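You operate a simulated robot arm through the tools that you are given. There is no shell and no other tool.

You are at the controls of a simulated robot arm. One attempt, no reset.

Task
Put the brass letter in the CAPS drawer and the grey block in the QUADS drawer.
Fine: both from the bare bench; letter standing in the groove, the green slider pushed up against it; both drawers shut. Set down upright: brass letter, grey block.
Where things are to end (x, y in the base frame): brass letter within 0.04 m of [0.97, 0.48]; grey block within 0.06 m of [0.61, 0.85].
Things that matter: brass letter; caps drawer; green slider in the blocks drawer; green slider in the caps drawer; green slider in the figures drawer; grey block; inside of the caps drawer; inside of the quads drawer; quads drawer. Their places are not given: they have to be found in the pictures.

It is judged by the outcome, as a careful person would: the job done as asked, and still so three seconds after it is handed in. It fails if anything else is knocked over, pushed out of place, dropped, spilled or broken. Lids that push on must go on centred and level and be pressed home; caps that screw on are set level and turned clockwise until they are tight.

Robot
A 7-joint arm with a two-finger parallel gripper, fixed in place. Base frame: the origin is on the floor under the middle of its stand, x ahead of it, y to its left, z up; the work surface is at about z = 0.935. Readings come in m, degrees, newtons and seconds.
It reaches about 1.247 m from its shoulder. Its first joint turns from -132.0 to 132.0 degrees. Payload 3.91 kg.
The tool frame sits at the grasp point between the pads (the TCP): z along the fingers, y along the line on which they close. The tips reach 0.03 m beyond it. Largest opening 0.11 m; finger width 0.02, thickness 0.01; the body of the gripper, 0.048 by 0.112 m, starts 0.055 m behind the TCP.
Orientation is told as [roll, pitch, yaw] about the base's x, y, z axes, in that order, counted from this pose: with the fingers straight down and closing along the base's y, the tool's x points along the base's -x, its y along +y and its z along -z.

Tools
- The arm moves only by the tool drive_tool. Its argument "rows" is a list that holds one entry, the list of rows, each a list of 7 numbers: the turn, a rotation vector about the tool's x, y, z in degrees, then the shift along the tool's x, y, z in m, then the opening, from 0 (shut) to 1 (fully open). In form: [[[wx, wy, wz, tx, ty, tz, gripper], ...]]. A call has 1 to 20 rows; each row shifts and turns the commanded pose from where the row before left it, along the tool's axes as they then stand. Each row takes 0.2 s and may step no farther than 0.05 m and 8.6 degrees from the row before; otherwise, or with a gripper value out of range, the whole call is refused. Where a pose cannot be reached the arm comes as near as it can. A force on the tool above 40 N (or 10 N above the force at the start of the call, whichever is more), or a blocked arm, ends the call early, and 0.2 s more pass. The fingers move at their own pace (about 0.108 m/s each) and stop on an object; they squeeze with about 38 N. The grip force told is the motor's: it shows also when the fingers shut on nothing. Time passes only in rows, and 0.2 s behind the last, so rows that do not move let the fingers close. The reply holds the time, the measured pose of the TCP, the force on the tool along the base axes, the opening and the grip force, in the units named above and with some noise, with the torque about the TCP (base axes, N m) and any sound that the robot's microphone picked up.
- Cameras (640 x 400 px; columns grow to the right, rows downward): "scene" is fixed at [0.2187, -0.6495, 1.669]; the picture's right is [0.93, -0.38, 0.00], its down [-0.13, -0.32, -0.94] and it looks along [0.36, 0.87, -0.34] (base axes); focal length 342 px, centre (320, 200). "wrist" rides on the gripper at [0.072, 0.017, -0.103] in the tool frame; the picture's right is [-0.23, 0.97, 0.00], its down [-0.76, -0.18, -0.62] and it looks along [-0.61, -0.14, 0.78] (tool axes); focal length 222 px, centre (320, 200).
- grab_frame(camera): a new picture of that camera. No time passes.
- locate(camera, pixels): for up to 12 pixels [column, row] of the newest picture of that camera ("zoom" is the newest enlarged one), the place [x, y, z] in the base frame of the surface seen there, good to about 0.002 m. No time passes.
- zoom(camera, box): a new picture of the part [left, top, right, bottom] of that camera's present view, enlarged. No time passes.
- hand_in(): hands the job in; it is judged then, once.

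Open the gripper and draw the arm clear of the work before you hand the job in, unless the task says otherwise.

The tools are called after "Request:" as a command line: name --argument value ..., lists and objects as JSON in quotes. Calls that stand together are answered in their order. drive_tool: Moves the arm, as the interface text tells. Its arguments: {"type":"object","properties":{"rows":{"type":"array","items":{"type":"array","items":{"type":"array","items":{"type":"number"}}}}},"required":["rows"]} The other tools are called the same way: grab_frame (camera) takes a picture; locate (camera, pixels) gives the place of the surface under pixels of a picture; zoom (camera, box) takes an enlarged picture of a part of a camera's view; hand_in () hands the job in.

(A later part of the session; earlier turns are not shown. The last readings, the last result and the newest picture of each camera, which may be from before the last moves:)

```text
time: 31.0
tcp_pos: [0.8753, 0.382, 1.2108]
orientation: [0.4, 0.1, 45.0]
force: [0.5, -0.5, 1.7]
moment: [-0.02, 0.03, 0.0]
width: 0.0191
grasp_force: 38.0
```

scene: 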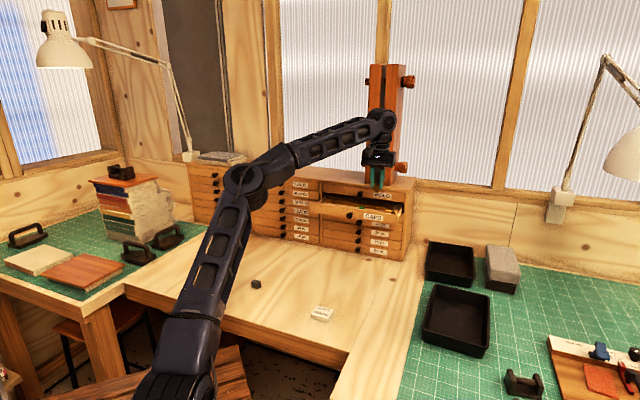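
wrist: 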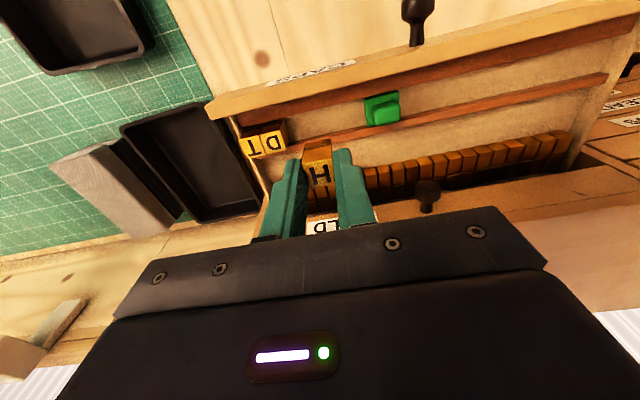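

The vertical force rose from −2.2 to +1.7 N, perhaps first contact. One more millimetre.

Request:
drive_tool --rows '[[[0, 0, 0, 0, 0, 0.001, 0.1], [0, 0, 0, 0, 0, 0, 0.1]]]'

Request:
zoom --camera "scene" --box '[355, 190, 405, 230]'

```text
time: 31.6
tcp_pos: [0.8758, 0.3825, 1.2108]
orientation: [0.4, 0.0, 45.2]
force: [5.6, 5.3, 19.6]
moment: [0.12, -0.35, 0.05]
width: 0.0188
grasp_force: 37.2
```

```text
10.00 times, centred on (380, 210) of scene
```

zoom: 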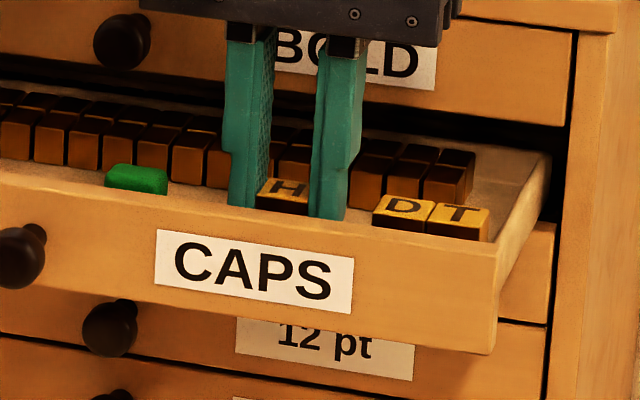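

Contact: 19.6 N upward, so the letter has reached something. I'll compare H's top with D's and T's to be sure it's on the groove floor and not on a rail.

Request:
locate --camera "zoom" --pixels '[[283, 186], [270, 190], [300, 193], [280, 204], [403, 208], [390, 207], [420, 215], [460, 216], [400, 222]]'

Request:
grab_frame --camera "wrist"

Request:
zoom --camera "wrist" --box '[220, 80, 420, 220]'

Request:
locate --camera "zoom" --pixels '[[320, 240], [305, 220], [330, 270], [160, 250], [175, 230], [320, 190], [320, 160], [430, 200], [90, 290], [440, 215]]'

```text
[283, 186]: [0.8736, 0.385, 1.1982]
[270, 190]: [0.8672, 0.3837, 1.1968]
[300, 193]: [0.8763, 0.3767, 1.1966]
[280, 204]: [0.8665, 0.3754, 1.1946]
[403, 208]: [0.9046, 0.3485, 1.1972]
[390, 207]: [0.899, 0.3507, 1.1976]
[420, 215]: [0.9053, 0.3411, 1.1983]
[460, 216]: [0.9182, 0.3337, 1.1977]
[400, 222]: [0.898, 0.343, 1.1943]
```

```text
taken
```

wrist: 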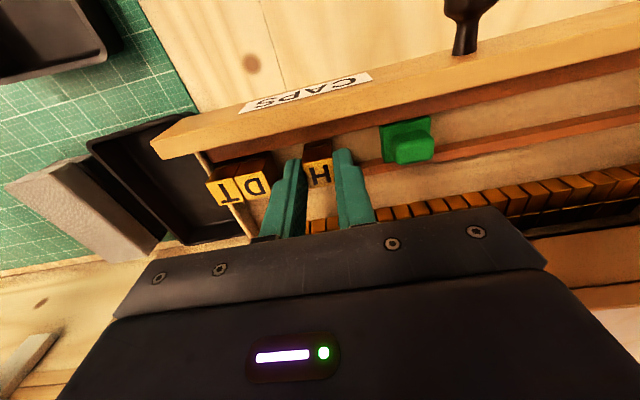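

```text
2.86 times, centred on (320, 150) of wrist
```

zoom: 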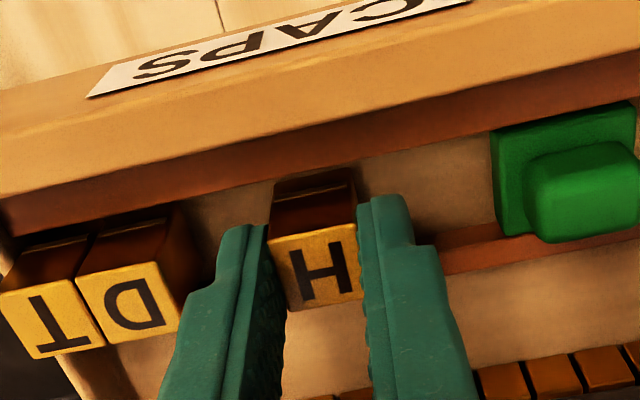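

```text
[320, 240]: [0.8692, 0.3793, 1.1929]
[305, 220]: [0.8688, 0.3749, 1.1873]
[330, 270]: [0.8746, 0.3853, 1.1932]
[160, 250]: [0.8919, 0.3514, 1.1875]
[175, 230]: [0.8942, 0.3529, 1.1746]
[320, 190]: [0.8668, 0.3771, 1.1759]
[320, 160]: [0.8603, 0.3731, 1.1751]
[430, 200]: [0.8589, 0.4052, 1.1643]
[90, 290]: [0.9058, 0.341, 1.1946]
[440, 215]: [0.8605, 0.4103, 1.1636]
```

H's top (z≈1.197) matches D's and T's, so it stands on the groove floor. I relieve the press by 1 mm, open the fingers only slightly so they don't touch D, and lift straight up.

Request:
drive_tool --rows '[[[0, 0, 0, 0, 0, -0.001, 0.1], [0, 0, 0, 0, 0, 0, 0.2], [0, 0, 0, 0, 0, 0, 0.25], [0, 0, 0, 0, 0, 0, 0.25], [0, 0, 0, 0, 0, -0.005, 0.25], [0, 0, 0, 0, 0, -0.01, 0.25], [0, 0, 0, 0, 0, -0.02, 0.25], [0, 0, 0, 0, 0, -0.03, 0.25]]]'

Request:
grab_frame --camera "wrist"

Request:
zoom --camera "scene" --box '[355, 190, 405, 230]'

```text
time: 33.4
tcp_pos: [0.8758, 0.3824, 1.2733]
orientation: [0.6, 0.1, 45.0]
force: [-0.3, 0.1, -0.1]
moment: [0.0, 0.01, -0.04]
width: 0.0273
grasp_force: 0.0
```

```text
taken
```

wrist: 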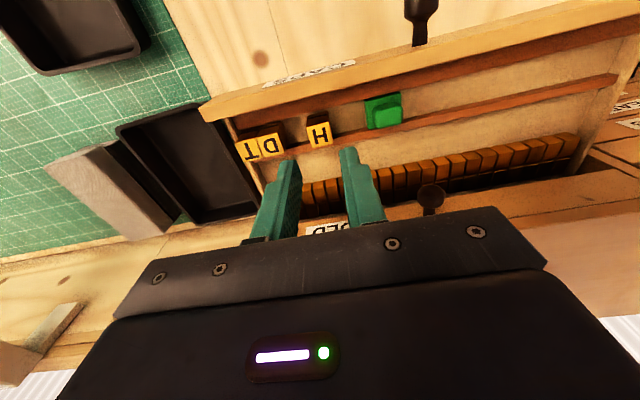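

```text
10.00 times, centred on (380, 210) of scene
```

zoom: 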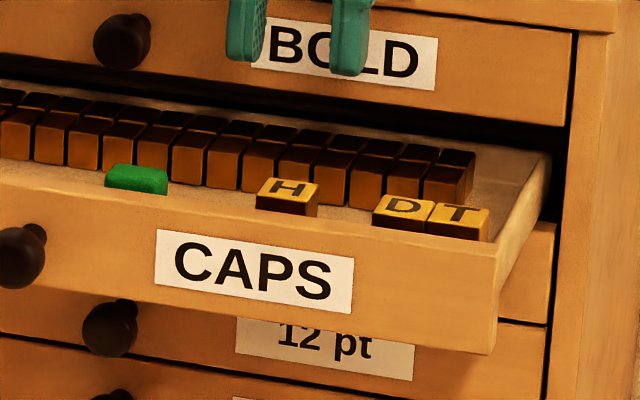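

The letter stands upright in the groove beside D. Next is the slider: I'll measure it and H again from this view.

Request:
zoom --camera "wrist" --box '[230, 80, 430, 180]'

Request:
locate --camera "zoom" --pixels '[[258, 137], [320, 122], [268, 212], [330, 203], [290, 165], [155, 175], [140, 225], [435, 55], [545, 35], [455, 150], [465, 75], [490, 110]]'

Request:
locate --camera "zoom" --pixels '[[540, 55], [548, 105], [480, 125], [500, 60], [430, 60], [450, 158], [545, 115], [558, 60], [330, 190], [250, 130], [176, 190], [380, 130]]'

```text
3.20 times, centred on (330, 130) of wrist
```

zoom: 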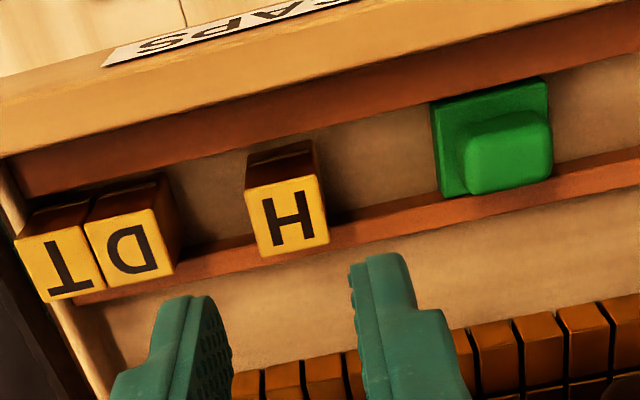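

```text
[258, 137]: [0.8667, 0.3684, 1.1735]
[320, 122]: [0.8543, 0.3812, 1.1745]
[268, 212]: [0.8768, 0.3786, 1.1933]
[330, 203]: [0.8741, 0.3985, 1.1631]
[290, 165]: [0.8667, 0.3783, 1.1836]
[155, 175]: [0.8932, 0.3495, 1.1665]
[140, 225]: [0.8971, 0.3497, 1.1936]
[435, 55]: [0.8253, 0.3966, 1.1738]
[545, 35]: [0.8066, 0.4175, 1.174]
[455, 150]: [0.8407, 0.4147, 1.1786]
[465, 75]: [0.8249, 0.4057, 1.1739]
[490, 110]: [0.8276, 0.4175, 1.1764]
```

```text
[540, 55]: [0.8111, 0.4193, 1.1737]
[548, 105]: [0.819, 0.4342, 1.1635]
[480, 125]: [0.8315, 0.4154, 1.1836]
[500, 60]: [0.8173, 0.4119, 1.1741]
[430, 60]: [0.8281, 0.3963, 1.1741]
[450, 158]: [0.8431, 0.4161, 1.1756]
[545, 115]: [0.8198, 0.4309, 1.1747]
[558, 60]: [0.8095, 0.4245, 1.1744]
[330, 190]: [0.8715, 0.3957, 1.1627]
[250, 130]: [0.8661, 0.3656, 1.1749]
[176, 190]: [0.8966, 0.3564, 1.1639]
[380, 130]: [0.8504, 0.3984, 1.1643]
```

H stands between t≈0.339 and 0.358. I'll close the fingers, shift to the left side of the slider's handle (about t=0.256) at this height, and check from the pictures before going down.

Request:
locate --camera "zoom" --pixels '[[248, 192], [316, 178], [326, 238], [263, 253], [434, 106], [544, 82], [446, 194], [465, 150], [472, 185], [548, 125], [550, 165], [508, 150]]'

Request:
drive_tool --rows '[[[0, 0, 0, 0, 0, -0.01, 0.1], [0, 0, 0, 0.0005, 0.031, 0, 0], [0, 0, 0, 0.0005, 0.031, 0, 0], [0, 0, 0, 0.0005, 0.031, 0, 0], [0, 0, 0, 0, 0, 0.02, 0], [0, 0, 0, 0, 0, 0, 0]]]'

Request:
grab_frame --camera "wrist"

Request:
zoom --camera "scene" --box '[330, 180, 410, 235]'

```text
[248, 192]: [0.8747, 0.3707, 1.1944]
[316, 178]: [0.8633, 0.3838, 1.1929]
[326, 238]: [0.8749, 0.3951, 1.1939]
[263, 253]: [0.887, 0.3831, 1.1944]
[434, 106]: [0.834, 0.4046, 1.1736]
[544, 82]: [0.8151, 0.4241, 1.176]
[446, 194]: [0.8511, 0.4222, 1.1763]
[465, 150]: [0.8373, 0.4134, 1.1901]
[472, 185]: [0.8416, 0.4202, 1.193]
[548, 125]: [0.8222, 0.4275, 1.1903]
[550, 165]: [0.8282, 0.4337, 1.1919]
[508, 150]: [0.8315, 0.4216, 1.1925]
```

```text
time: 34.8
tcp_pos: [0.809, 0.4471, 1.2641]
orientation: [0.6, 0.1, 45.0]
force: [0.9, 0.8, 0.3]
moment: [-0.05, 0.06, -0.01]
width: 0.0
grasp_force: 37.8
```

```text
taken
```

wrist: 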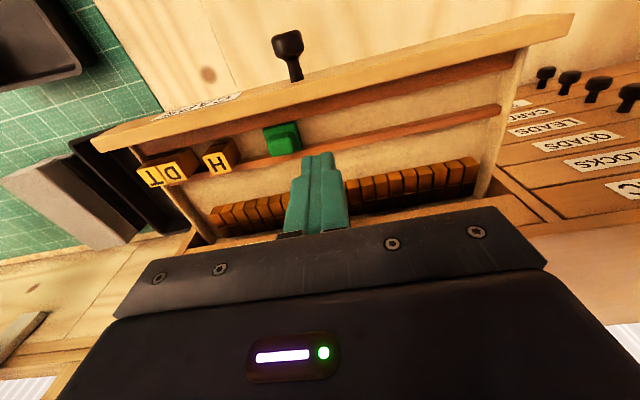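

```text
7.27 times, centred on (370, 208) of scene
```

zoom: 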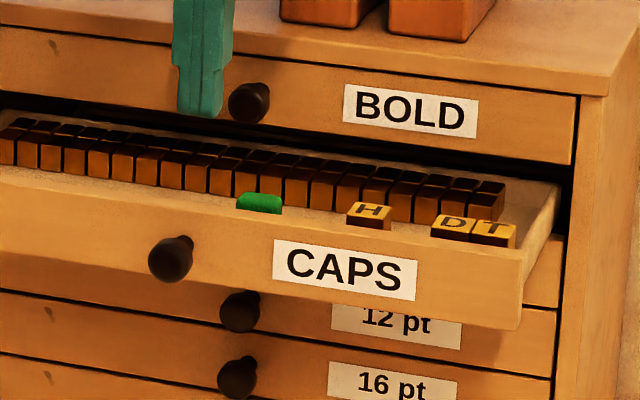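

H spans t≈0.339–0.3565 and the slider's handle t≈0.279–0.299; the closed fingers are at t=0.256, left of the handle. I lower beside the handle, keeping tips above the rails.

Request:
drive_tool --rows '[[[0, 0, 0, 0, 0, 0.02, 0], [0, 0, 0, 0, 0, 0.015, 0], [0, 0, 0, 0, 0, 0.01, 0], [0, 0, 0, 0, 0, 0.004, 0], [0, 0, 0, 0, 0, 0, 0]]]'

Request:
grab_frame --camera "wrist"

Request:
zoom --camera "wrist" --box '[180, 80, 400, 220]'

```text
time: 36.0
tcp_pos: [0.8096, 0.4469, 1.2158]
orientation: [0.5, 0.1, 45.1]
force: [0.6, 0.6, 0.6]
moment: [-0.02, -0.03, 0.01]
width: 0.0003
grasp_force: 37.6
```

```text
taken
```

wrist: 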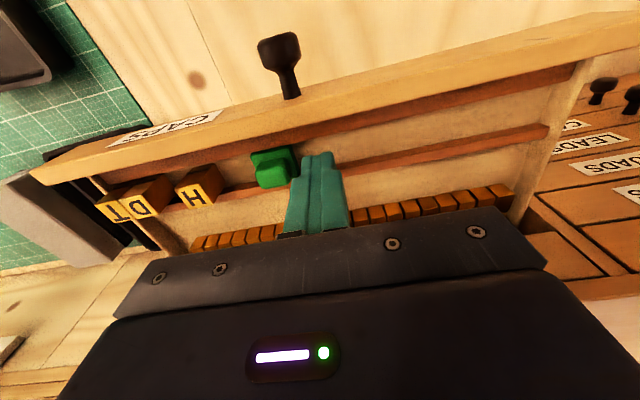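

```text
2.86 times, centred on (290, 150) of wrist
```

zoom: 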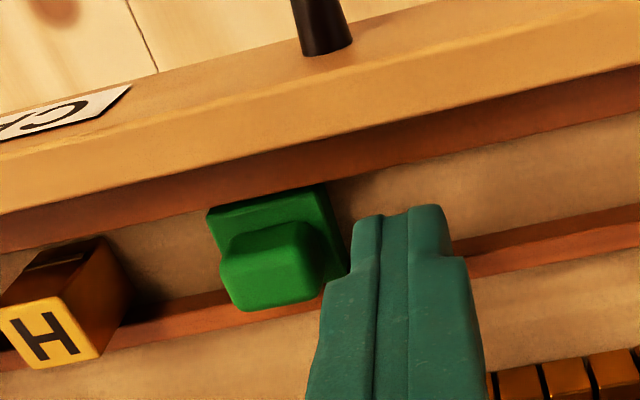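

The fingers are beside the handle at the right depth, needing about 5 mm more down. I lower that and push the slider along the groove in small steps toward H, stopping short of contact.

Request:
drive_tool --rows '[[[0, 0, 0, 0, 0, 0.005, 0], [0, 0, 0, 0, -0.006, 0, 0], [0, 0, 0, 0, -0.006, 0, 0], [0, 0, 0, 0, -0.006, 0, 0], [0, 0, 0, 0, -0.006, 0, 0], [0, 0, 0, 0, -0.006, 0, 0], [0, 0, 0, 0, -0.006, 0, 0], [0, 0, 0, 0, -0.004, 0, 0], [0, 0, 0, 0, 0, 0, 0]]]'

Request:
grab_frame --camera "wrist"

Request:
zoom --camera "wrist" --box '[180, 80, 400, 220]'

```text
time: 38.0
tcp_pos: [0.8369, 0.4193, 1.212]
orientation: [0.5, 0.1, 45.0]
force: [0.2, -0.3, -0.1]
moment: [-0.02, 0.01, 0.01]
width: 0.0
grasp_force: 37.8
```

```text
taken
```

wrist: 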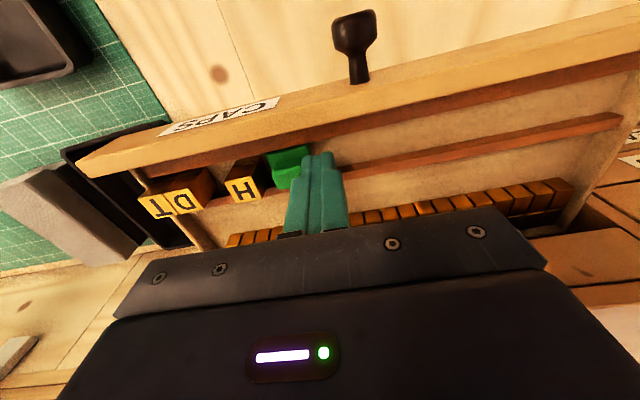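

```text
2.86 times, centred on (290, 150) of wrist
```

zoom: 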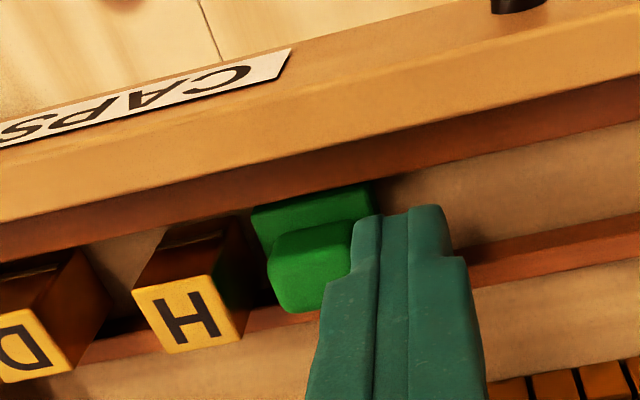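

The slider moves freely (force ≈0) and is about 9 mm from H. I continue slowly, letting it carry H gently toward D.

Request:
drive_tool --rows '[[[0, 0, 0, 0, -0.004, 0, 0], [0, 0, 0, 0, -0.004, 0, 0], [0, 0, 0, 0, -0.003, 0, 0], [0, 0, 0, 0, -0.003, 0, 0], [0, 0, 0, 0, -0.003, 0, 0], [0, 0, 0, 0, -0.003, 0, 0], [0, 0, 0, 0, 0, 0, 0]]]'

Request:
grab_frame --camera "wrist"

Request:
zoom --camera "wrist" --box '[180, 80, 400, 220]'

```text
time: 39.6
tcp_pos: [0.8511, 0.405, 1.2102]
orientation: [0.5, 0.1, 44.9]
force: [-1.2, 0.0, -0.5]
moment: [0.02, 0.0, -0.01]
width: 0.0
grasp_force: 37.8
```

```text
taken
```

wrist: 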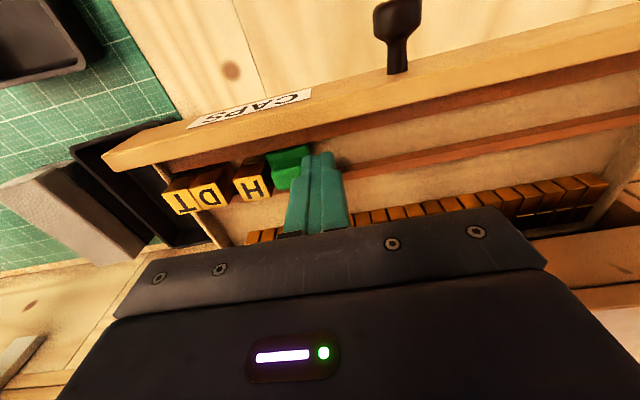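

```text
2.86 times, centred on (290, 150) of wrist
```

zoom: 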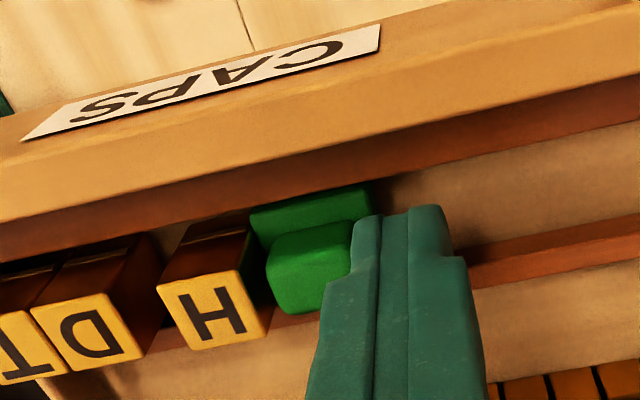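

The slider now touches H and is pushing it along upright toward D, roughly 1 cm of gap left. I keep going in small steps and watch the force.

Request:
drive_tool --rows '[[[0, 0, 0, 0, -0.003, 0, 0], [0, 0, 0, 0, -0.003, 0, 0], [0, 0, 0, 0, -0.002, 0, 0], [0, 0, 0, 0, -0.002, 0, 0], [0, 0, 0, 0, 0, 0, 0]]]'

Request:
grab_frame --camera "wrist"

Request:
zoom --camera "wrist" --box '[180, 80, 400, 220]'

```text
time: 40.8
tcp_pos: [0.8581, 0.397, 1.212]
orientation: [0.5, 0.1, 45.0]
force: [-0.5, 0.3, -0.3]
moment: [-0.01, -0.01, 0.03]
width: 0.0001
grasp_force: 37.5
```

```text
taken
```

wrist: 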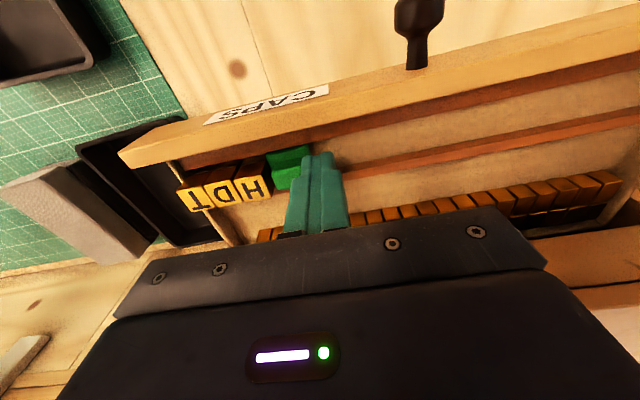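

```text
2.86 times, centred on (290, 150) of wrist
```

zoom: 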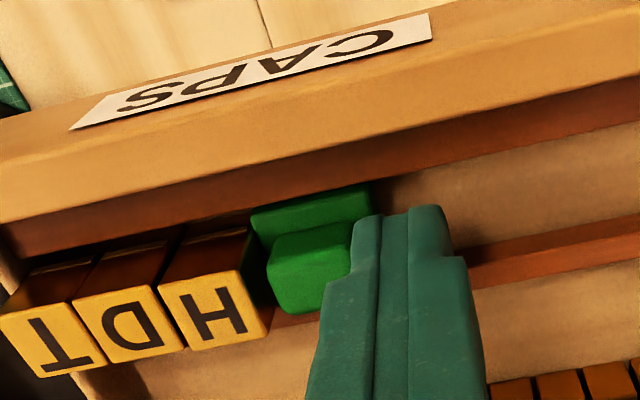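

H is now almost against D; the gap is under a millimetre or so. I nudge in 1 mm steps until the force shows the row is tight.

Request:
drive_tool --rows '[[[0, 0, 0, 0, -0.001, 0, 0], [0, 0, 0, 0, 0, 0, 0]]]'

Request:
drive_tool --rows '[[[0, 0, 0, 0, -0.001, 0, 0], [0, 0, 0, 0, 0, 0, 0]]]'

Request:
zoom --camera "wrist" --box '[180, 80, 400, 220]'

```text
time: 41.4
tcp_pos: [0.8584, 0.3968, 1.2104]
orientation: [0.5, 0.2, 45.1]
force: [-0.1, 0.4, -0.6]
moment: [0.02, 0.02, 0.02]
width: 0.0
grasp_force: 37.9
```

```text
time: 42.0
tcp_pos: [0.8597, 0.3949, 1.2094]
orientation: [0.6, 0.2, 44.9]
force: [-0.4, 0.9, -0.2]
moment: [0.03, 0.02, 0.04]
width: 0.0
grasp_force: 37.2
```

```text
2.86 times, centred on (290, 150) of wrist
```

zoom: 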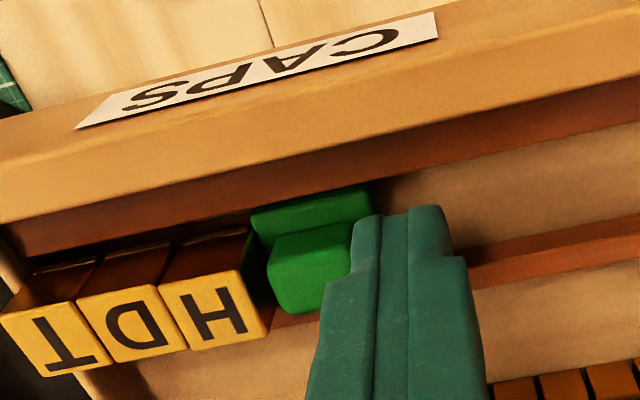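

Still no force reading. I'll zoom in tightly on the H–D gap and push another millimetre.

Request:
drive_tool --rows '[[[0, 0, 0, 0, -0.001, 0, 0], [0, 0, 0, 0, 0, 0, 0]]]'

Request:
zoom --camera "wrist" --box '[170, 140, 320, 220]'

```text
time: 42.6
tcp_pos: [0.8604, 0.396, 1.2114]
orientation: [0.4, 0.2, 45.0]
force: [-3.1, 2.4, -1.1]
moment: [0.06, 0.07, -0.03]
width: 0.0
grasp_force: 37.4
```

```text
4.27 times, centred on (245, 180) of wrist
```

zoom: 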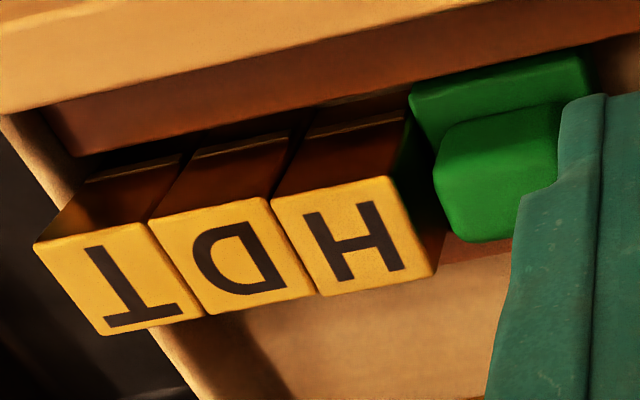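

A 4 N push-back shows the row is tight: T, D, H and the slider in contact. I back off sideways and lift away to check.

Request:
drive_tool --rows '[[[0, 0, 0, 0, 0.002, 0, 0], [0, 0, 0, 0, 0.006, 0, 0], [0, 0, 0, 0, 0.006, -0.005, 0], [0, 0, 0, 0, 0, -0.02, 0], [0, 0, 0, 0, 0, -0.04, 0]]]'

Request:
grab_frame --camera "wrist"

Request:
zoom --camera "wrist" --box '[180, 80, 380, 200]'

Request:
zoom --camera "scene" --box '[355, 190, 405, 230]'

```text
time: 43.8
tcp_pos: [0.8514, 0.4035, 1.2758]
orientation: [0.6, 0.0, 45.1]
force: [0.3, 0.5, -0.4]
moment: [-0.01, 0.0, 0.0]
width: 0.0
grasp_force: 37.2
```

```text
taken
```

wrist: 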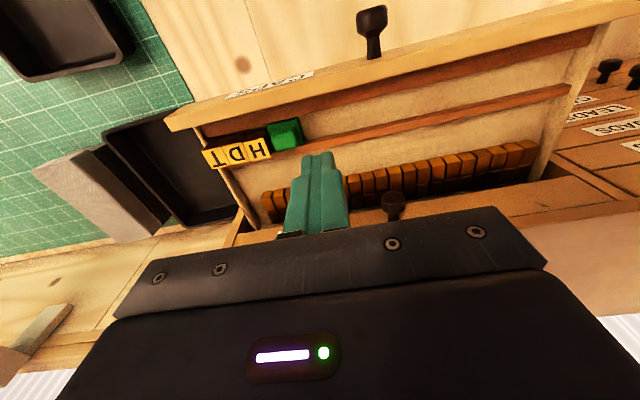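

```text
3.20 times, centred on (280, 140) of wrist
```

zoom: 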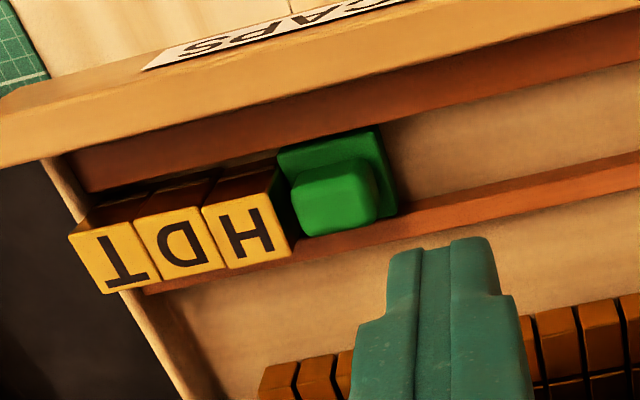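

```text
10.00 times, centred on (380, 210) of scene
```

zoom: 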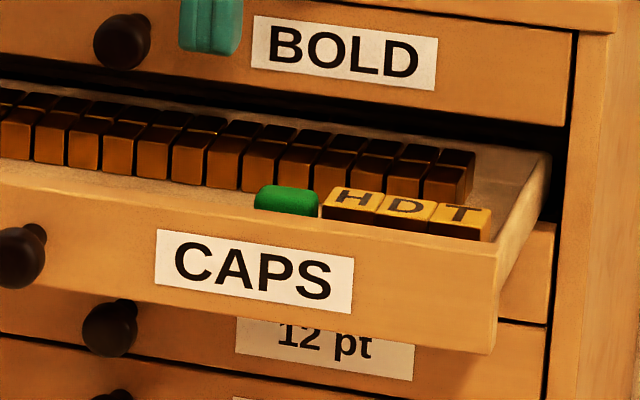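

The row reads H-D-T with the slider against H, all upright. I'll verify H's position, then move back in front of the drawer to close it by the knob.

Request:
locate --camera "zoom" --pixels '[[352, 197], [340, 190], [370, 197], [405, 207], [458, 215], [320, 200], [350, 205], [290, 195]]'

Request:
drive_tool --rows '[[[0, 0, 0, 0, 0, -0.03, 0], [0, 0, 0, 0.0369, 0.0138, 0, 0], [0, 0, 0, 0.0369, 0.0138, 0, 0], [0, 0, 0, 0.0369, 0.0138, 0, 0], [0, 0, 0, 0.0369, 0.0138, 0, 0], [0, 0, 0, 0, 0, 0.042, 0], [0, 0, 0, 0, 0, 0.042, 0], [0, 0, 0, 0, 0, 0.04, 0]]]'

Request:
grab_frame --camera "scene"

```text
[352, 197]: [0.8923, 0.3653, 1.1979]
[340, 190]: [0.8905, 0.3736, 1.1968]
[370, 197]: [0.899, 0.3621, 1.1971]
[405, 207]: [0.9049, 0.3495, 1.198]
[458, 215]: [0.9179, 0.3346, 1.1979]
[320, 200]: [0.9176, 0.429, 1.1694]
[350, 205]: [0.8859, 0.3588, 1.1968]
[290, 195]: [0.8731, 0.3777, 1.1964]
```

```text
time: 45.6
tcp_pos: [0.7066, 0.3385, 1.1838]
orientation: [0.4, 0.0, 45.0]
force: [0.9, -0.3, -0.3]
moment: [0.0, 0.01, -0.02]
width: 0.0
grasp_force: 37.8
```

```text
taken
```

scene: 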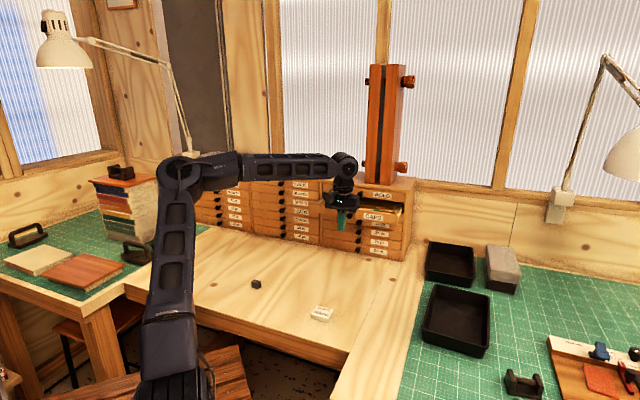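

H will end at about (0.991,0.464) when shut, 0.026 m from the target, which is within tolerance. Now I tilt the closed gripper to horizontal in front of the CAPS knob.

Request:
drive_tool --rows '[[[0, -7.8, 0, 0, 0, 0, 0], [0, -7.8, 0, 0, 0, 0, 0], [0, -7.8, 0, 0, 0, 0, 0], [0, -7.8, 0, 0, 0, 0, 0], [0, -7.8, 0, 0, 0, 0, 0], [0, -7.8, 0, 0, 0, 0, 0], [0, -7.8, 0, 0, 0, 0, 0], [0, -7.8, 0, 0, 0, 0, 0], [0, -7.8, 0, 0, 0, 0, 0], [0, -7.8, 0, 0, 0, 0, 0], [0, -7.8, 0, 0, 0, 0, 0], [0, 0, 0, 0, 0, 0, 0]]]'

Request:
grab_frame --camera "wrist"

Request:
zoom --camera "scene" --box '[310, 170, 420, 250]'

```text
time: 48.2
tcp_pos: [0.7059, 0.3393, 1.1818]
orientation: [6.0, -85.8, 39.0]
force: [0.7, -0.5, 0.7]
moment: [0.02, 0.0, -0.03]
width: 0.0
grasp_force: 37.8
```

```text
taken
```

wrist: 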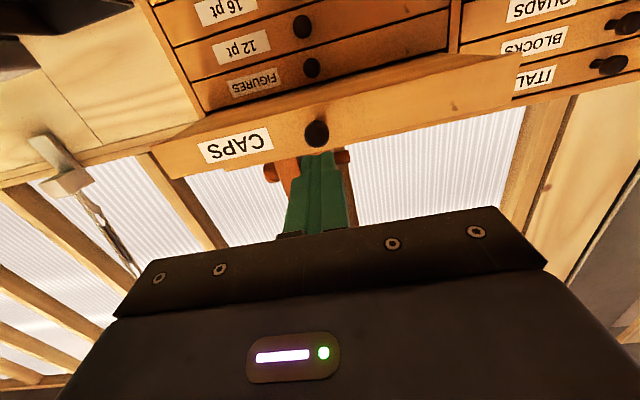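

```text
5.00 times, centred on (365, 210) of scene
```

zoom: 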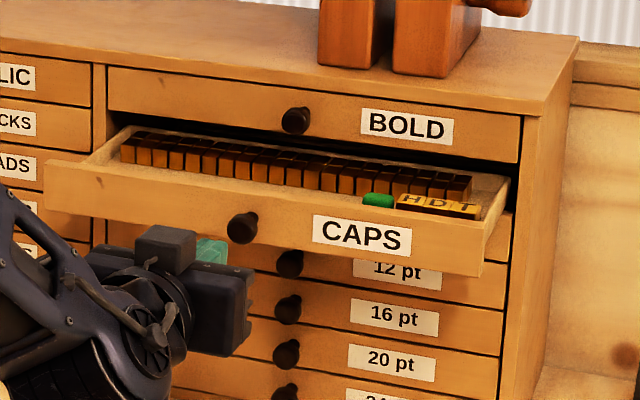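

The closed fingertips point straight at the knob, 4 cm away, with drawer and row undisturbed. I approach with a small up/side correction and begin pushing slowly along the drawer's direction.

Request:
drive_tool --rows '[[[0, 0, 0, -0.004, -0.001, 0.015, 0], [0, 0, 0, -0.003, -0.001, 0.012, 0], [0, 0, 0, -0.0006, 0, 0.008, 0], [0, 0, 0, -0.0005, 0, 0.006, 0], [0, 0, 0, -0.0005, 0, 0.006, 0], [0, 0, 0, -0.0005, 0, 0.006, 0], [0, 0, 0, -0.0005, 0, 0.007, 0], [0, 0, 0, -0.0005, 0, 0.007, 0]]]'

Request:
zoom --camera "scene" --box '[310, 170, 420, 250]'

Request:
grab_frame --camera "wrist"

```text
time: 50.0
tcp_pos: [0.7567, 0.3862, 1.188]
orientation: [6.4, -85.6, 38.6]
force: [0.5, -1.0, -0.5]
moment: [-0.06, 0.01, 0.0]
width: 0.0
grasp_force: 37.4
```

```text
5.00 times, centred on (365, 210) of scene
```

zoom: 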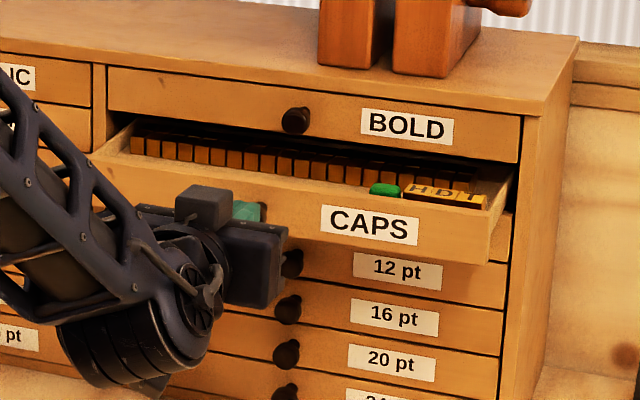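

```text
taken
```

wrist: 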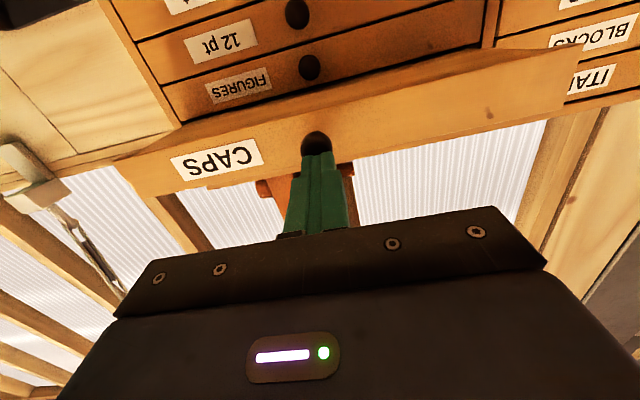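

The drawer is going in smoothly with almost no force. I continue pushing, lowering a couple of mm to stay centred on the knob.

Request:
drive_tool --rows '[[[0, 0, 0, 0.0002, 0, 0.009, 0], [0, 0, 0, 0.0002, 0, 0.009, 0], [0, 0, 0, 0.0002, 0, 0.009, 0], [0, 0, 0, 0.0, 0, 0.009, 0], [0, 0, 0, 0.0, 0, 0.009, 0], [0, 0, 0, -0.0003, 0, 0.009, 0], [0, 0, 0, -0.0006, 0, 0.009, 0], [0, 0, 0, -0.0006, 0, 0.009, 0], [0, 0, 0, -0.0006, 0, 0.009, 0]]]'

Request:
zoom --camera "scene" --box '[310, 170, 420, 250]'

```text
time: 52.0
tcp_pos: [0.8131, 0.4425, 1.183]
orientation: [6.1, -85.7, 38.8]
force: [0.4, 0.1, -0.4]
moment: [0.0, 0.0, -0.01]
width: 0.0
grasp_force: 37.9
```

```text
5.00 times, centred on (365, 210) of scene
```

zoom: 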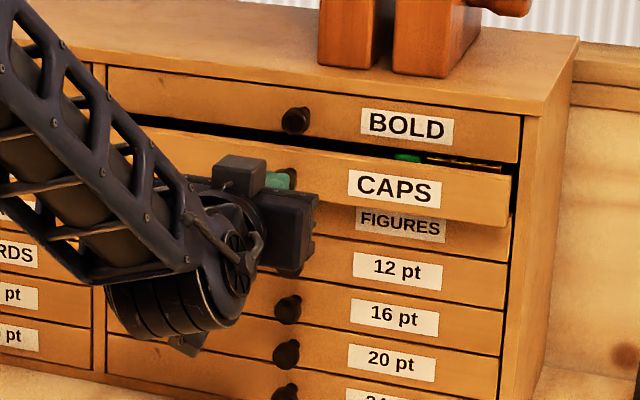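

About 3 cm left to shut. I go on with smaller steps until the drawer seats.

Request:
drive_tool --rows '[[[0, 0, 0, -0.0005, 0, 0.006, 0], [0, 0, 0, -0.0005, 0, 0.006, 0], [0, 0, 0, -0.0005, 0, 0.006, 0], [0, 0, 0, -0.0003, 0, 0.004, 0], [0, 0, 0, -0.0003, 0, 0.003, 0], [0, 0, 0, -0.0002, 0, 0.002, 0], [0, 0, 0, -0.0002, 0, 0.002, 0]]]'

Request:
zoom --camera "scene" --box '[310, 170, 420, 250]'

```text
time: 53.6
tcp_pos: [0.8339, 0.4631, 1.1837]
orientation: [6.1, -85.7, 38.9]
force: [-0.6, -0.9, 0.3]
moment: [0.0, 0.0, -0.04]
width: 0.0
grasp_force: 37.6
```

```text
5.00 times, centred on (365, 210) of scene
```

zoom: 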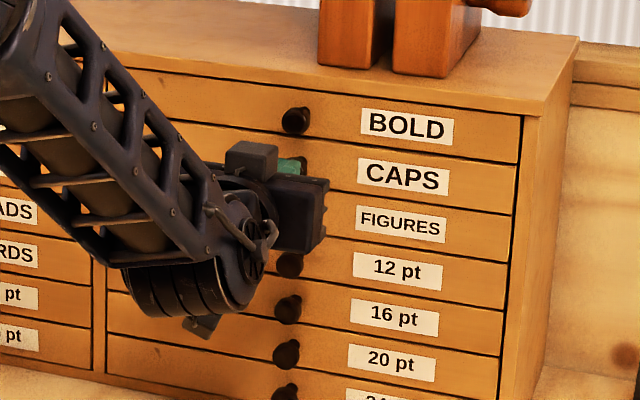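

The front looks nearly flush. I push in 1–2 mm steps until there's a clear resisting force.

Request:
drive_tool --rows '[[[0, 0, 0, -0.0002, 0, 0.002, 0], [0, 0, 0, 0, 0, 0, 0]]]'

Request:
drive_tool --rows '[[[0, 0, 0, -0.0001, 0, 0.002, 0], [0, 0, 0, 0, 0, 0, 0]]]'

Request:
locate --camera "scene" --pixels '[[398, 194], [396, 205], [393, 214], [407, 197], [405, 206], [400, 208]]'

```text
time: 54.2
tcp_pos: [0.8351, 0.4653, 1.1837]
orientation: [6.2, -85.7, 38.9]
force: [-0.4, -0.8, 0.0]
moment: [-0.01, 0.0, 0.02]
width: 0.0
grasp_force: 37.6
```

```text
time: 54.8
tcp_pos: [0.8362, 0.4658, 1.1838]
orientation: [6.6, -85.7, 38.6]
force: [-15.9, -13.9, 0.1]
moment: [0.06, 0.17, 0.0]
width: 0.0
grasp_force: 37.5
```

```text
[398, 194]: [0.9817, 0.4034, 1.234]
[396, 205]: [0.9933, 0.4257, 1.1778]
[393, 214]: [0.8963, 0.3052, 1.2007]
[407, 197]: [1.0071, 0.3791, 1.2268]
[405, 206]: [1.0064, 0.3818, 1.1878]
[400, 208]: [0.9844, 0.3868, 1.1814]
```

A 21 N resisting force means the drawer is seated shut. I retreat straight back and check with fresh pictures.

Request:
drive_tool --rows '[[[0, 0, 0, 0, 0, -0.005, 0], [0, 0, 0, 0, 0, -0.02, 0], [0, 0, 0, 0, 0, -0.04, 0], [0, 0, 0, 0, 0, -0.04, 0.3], [0, 0, 0, 0, 0, -0.03, 0.6]]]'

Request:
grab_frame --camera "scene"

Request:
zoom --camera "scene" --box '[310, 170, 420, 250]'

Request:
locate --camera "scene" --pixels '[[398, 193], [396, 203], [394, 214], [409, 195], [408, 205], [406, 214]]'

Request:
grab_frame --camera "wrist"

```text
time: 56.0
tcp_pos: [0.7412, 0.3718, 1.1926]
orientation: [6.4, -85.7, 38.7]
force: [0.2, 1.0, 0.5]
moment: [0.0, -0.01, -0.02]
width: 0.066
grasp_force: 0.0
```

```text
taken
```

scene: 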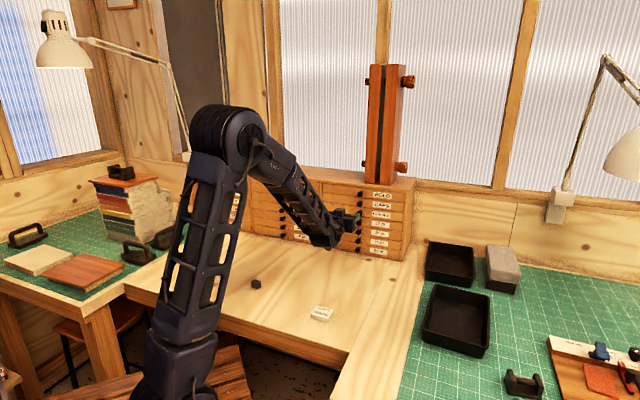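

```text
5.00 times, centred on (365, 210) of scene
```

zoom: 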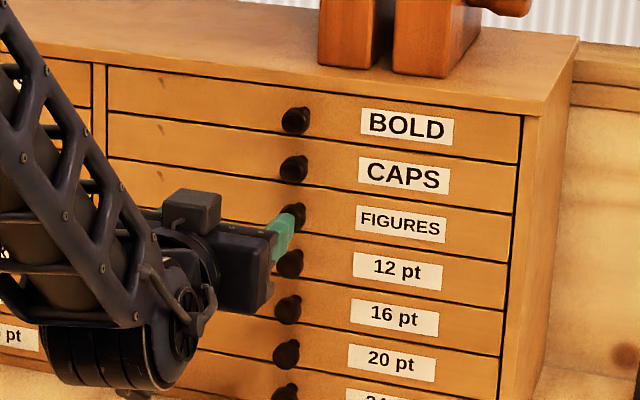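

```text
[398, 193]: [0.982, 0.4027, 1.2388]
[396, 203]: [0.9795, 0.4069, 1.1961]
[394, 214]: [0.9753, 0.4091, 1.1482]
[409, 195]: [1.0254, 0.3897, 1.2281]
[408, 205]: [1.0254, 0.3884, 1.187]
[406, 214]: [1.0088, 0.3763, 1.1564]
```

```text
taken
```

wrist: 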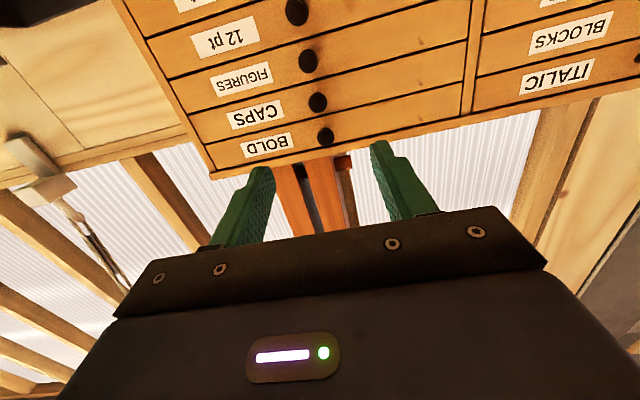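

CAPS is flush with its neighbours. Next QUADS: its knob is at t≈−0.0985, z≈1.139, so I slide the horizontal gripper sideways along the cabinet at a safe distance, fingers opening.

Request:
drive_tool --rows '[[[0, 0, 0, 0.005, 0.0359, 0, 1], [0, 0, 0, 0.005, 0.0359, 0, 1], [0, 0, 0, 0.005, 0.0359, 0, 1], [0, 0, 0, 0.005, 0.0359, 0, 1], [0, 0, 0, 0.005, 0.0359, 0, 1], [0, 0, 0, 0.005, 0.0359, 0, 1], [0, 0, 0, 0.005, 0.0359, 0, 1], [0, 0, 0, 0.005, 0.0359, 0, 1], [0, 0, 0, 0.005, 0.0359, 0, 1], [0, 0, 0, 0.005, 0.0359, 0, 1], [0, 0, 0, 0, 0, 0, 1]]]'

Request:
grab_frame --camera "wrist"

Request:
grab_frame --camera "scene"

```text
time: 58.4
tcp_pos: [0.4853, 0.6222, 1.1486]
orientation: [6.4, -85.7, 38.7]
force: [0.1, -0.4, 0.6]
moment: [0.01, 0.0, -0.03]
width: 0.1101
grasp_force: 0.1
```

```text
taken
```

wrist: 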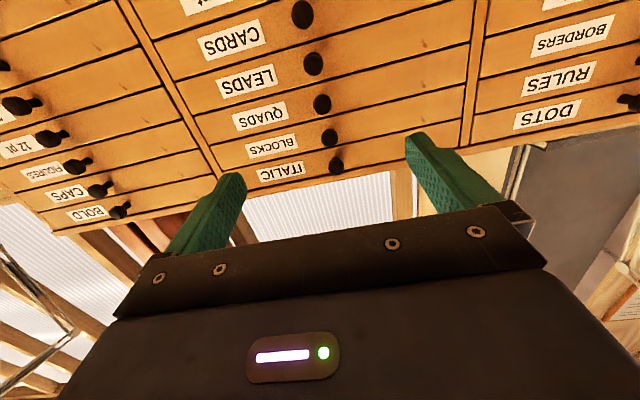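

```text
taken
```

scene: 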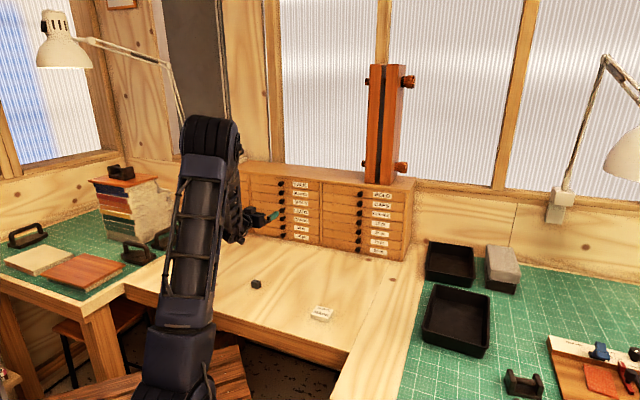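

The gripper now faces the middle column with the QUADS knob at wrist (322,104). I'll locate it to compare with the scene-based estimate.

Request:
locate --camera "wrist" --pixels '[[322, 104], [314, 104], [330, 104], [329, 136], [313, 64], [260, 116], [400, 100], [322, 96], [322, 112]]'

Request:
zoom --camera "wrist" --box '[200, 40, 440, 190]'

```text
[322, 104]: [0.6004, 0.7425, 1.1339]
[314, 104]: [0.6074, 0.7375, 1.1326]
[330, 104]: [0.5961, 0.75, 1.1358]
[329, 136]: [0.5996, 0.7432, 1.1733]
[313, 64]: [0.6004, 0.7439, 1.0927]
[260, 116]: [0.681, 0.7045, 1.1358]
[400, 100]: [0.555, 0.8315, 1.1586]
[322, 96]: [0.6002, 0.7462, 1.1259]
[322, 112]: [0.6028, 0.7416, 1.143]
```

```text
2.67 times, centred on (320, 115) of wrist
```

zoom: 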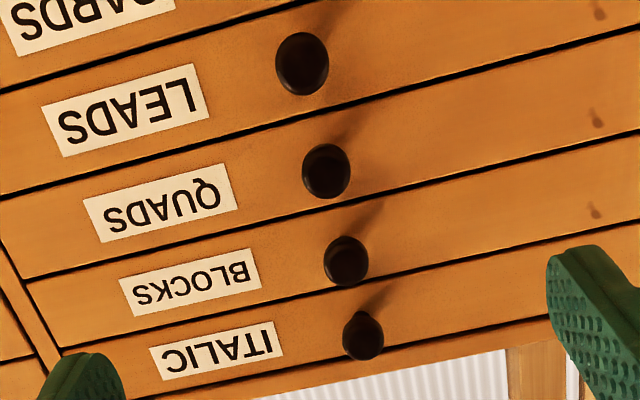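

The QUADS knob is confirmed at t≈−0.0995, z≈1.139. I align and advance until the open fingers straddle it, tips just short of the face.

Request:
drive_tool --rows '[[[0, 0, 0, -0.0015, 0.0013, 0.02, 1], [0, 0, 0, -0.0014, 0.0014, 0.02, 1], [0, 0, 0, 0, 0, 0.025, 1], [0, 0, 0, 0, 0, 0.025, 1], [0, 0, 0, 0, 0, 0.025, 1], [0, 0, 0, 0, 0, 0.02, 1], [0, 0, 0, 0, 0, 0.012, 1], [0, 0, 0, 0, 0, 0.008, 1], [0, 0, 0, 0, 0, 0, 1]]]'

Request:
grab_frame --camera "wrist"

```text
time: 60.4
tcp_pos: [0.5915, 0.7333, 1.1388]
orientation: [6.0, -85.7, 39.0]
force: [-0.2, -0.1, 0.2]
moment: [-0.01, -0.01, -0.02]
width: 0.1101
grasp_force: 0.1
```

```text
taken
```

wrist: 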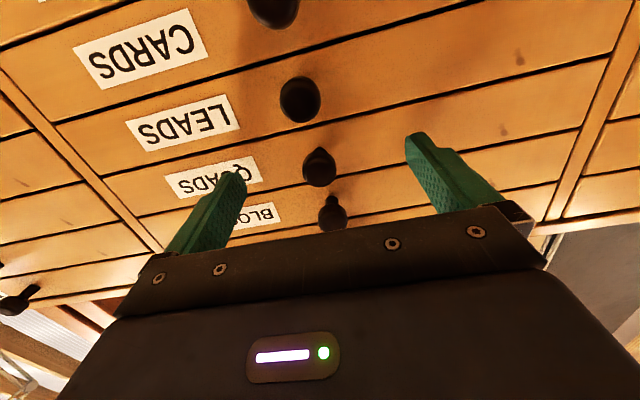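

The view matches the earlier CAPS grasp, with the QUADS knob at (319,167) between the fingers. I close on it.

Request:
drive_tool --rows '[[[0, 0, 0, 0, 0, 0.001, 0.5], [0, 0, 0, 0, 0, 0, 0.1], [0, 0, 0, 0, 0, 0, 0.1], [0, 0, 0, 0, 0, 0, 0.1], [0, 0, 0, 0, 0, 0, 0.1]]]'

Request:
grab_frame --camera "wrist"

```text
time: 61.6
tcp_pos: [0.5938, 0.734, 1.1388]
orientation: [6.3, -85.7, 38.8]
force: [2.6, -5.3, -0.8]
moment: [0.0, -0.02, -0.11]
width: 0.0212
grasp_force: 44.7
```

```text
taken
```

wrist: 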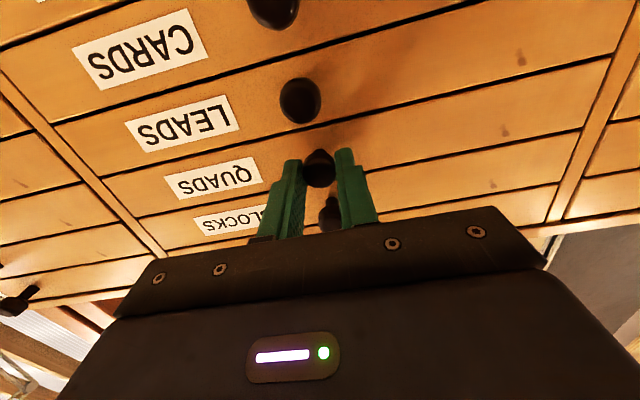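

The knob is gripped firmly (width 0.021). I pull the QUADS drawer slowly straight out, just short of where the stop was on CAPS.

Request:
drive_tool --rows '[[[0, 0, 0, 0.0004, -0.0004, -0.006, 0.1], [0, 0, 0, 0.0007, 0, -0.01, 0.1], [0, 0, 0, 0.0008, 0, -0.011, 0.1], [0, 0, 0, 0.0008, 0, -0.011, 0.1], [0, 0, 0, 0.0008, 0, -0.011, 0.1], [0, 0, 0, 0.0008, 0, -0.011, 0.1], [0, 0, 0, 0.0008, 0, -0.011, 0.1], [0, 0, 0, 0.0008, 0, -0.011, 0.1], [0, 0, 0, 0.0008, 0, -0.011, 0.1], [0, 0, 0, 0.0008, 0, -0.011, 0.1], [0, 0, 0, 0.0008, 0, -0.011, 0.1], [0, 0, 0, 0.0007, 0, -0.01, 0.1], [0, 0, 0, 0.0004, 0, -0.006, 0.1], [0, 0, 0, 0, 0, 0, 0.1]]]'

Request:
grab_frame --camera "scene"

Request:
zoom --camera "scene" --box '[220, 170, 330, 250]'

```text
time: 64.6
tcp_pos: [0.5001, 0.6415, 1.1384]
orientation: [6.4, -85.7, 38.7]
force: [6.0, -8.5, -1.9]
moment: [-0.03, 0.01, -0.18]
width: 0.0213
grasp_force: 45.0
```

```text
taken
```

scene: 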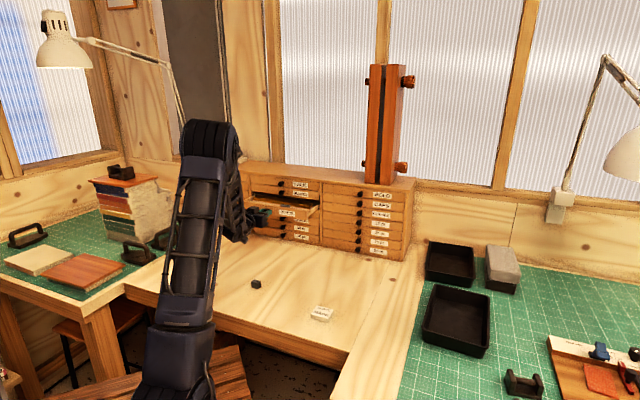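

```text
5.00 times, centred on (275, 210) of scene
```

zoom: 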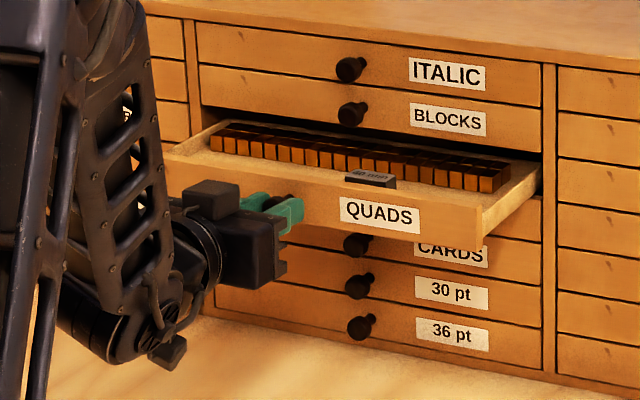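

The QUADS drawer is open about 13 cm; inside are a back row of type and another grey block near zoom (370,178). I release the knob and retreat.

Request:
drive_tool --rows '[[[0, 0, 0, 0, -0.0004, 0, 0.4], [0, 0, 0, 0, 0, 0, 0.6], [0, 0, 0, 0, 0, 0, 0.6], [0, 0, 0, 0, 0, -0.02, 0.6], [0, 0, 0, 0, 0, -0.025, 0.6], [0, 0, 0, 0, 0, -0.025, 0.6], [0, 0, 0, 0, 0, 0, 0.6]]]'

Request:
zoom --camera "scene" --box '[220, 170, 330, 250]'

```text
time: 66.2
tcp_pos: [0.4503, 0.5936, 1.1441]
orientation: [6.2, -85.8, 38.9]
force: [-0.1, -0.4, 0.8]
moment: [0.01, 0.01, 0.01]
width: 0.0659
grasp_force: 0.0
```

```text
5.00 times, centred on (275, 210) of scene
```

zoom: 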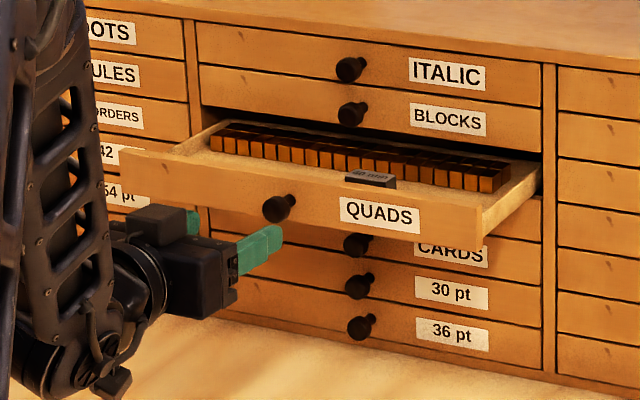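

The drawer stays open and the fingers are clear of the knob. I tilt back to vertical here, then rise.

Request:
drive_tool --rows '[[[0, 7.8, 0, 0, 0, 0, 0.6], [0, 7.8, 0, 0, 0, 0, 0.6], [0, 7.8, 0, 0, 0, 0, 0.6], [0, 7.8, 0, 0, 0, 0, 0.6], [0, 7.8, 0, 0, 0, 0, 0.6], [0, 7.8, 0, 0, 0, 0, 0.6], [0, 7.8, 0, 0, 0, 0, 0.6], [0, 7.8, 0, 0, 0, 0, 0.6], [0, 7.8, 0, 0, 0, 0, 0.6], [0, 7.8, 0, 0, 0, 0, 0.6], [0, 7.8, 0, 0, 0, 0, 0.6], [0, 0, 0, 0, 0, -0.04, 1], [0, 0, 0, 0, 0, -0.04, 1], [0, 0, 0, 0, 0, -0.04, 1], [0, 0, 0, 0, 0, -0.03, 1], [0, 0, 0, 0, 0, 0, 1]]]'

Request:
grab_frame --camera "wrist"

```text
time: 69.6
tcp_pos: [0.452, 0.5925, 1.2931]
orientation: [0.4, 0.1, 44.9]
force: [-0.3, 0.6, 0.6]
moment: [-0.01, -0.03, 0.02]
width: 0.1102
grasp_force: 0.1
```

```text
taken
```

wrist: 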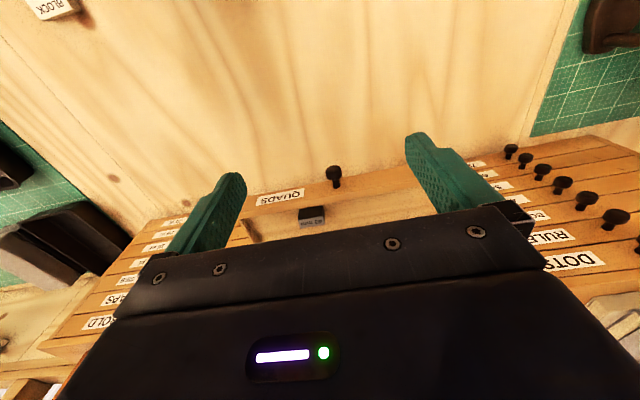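

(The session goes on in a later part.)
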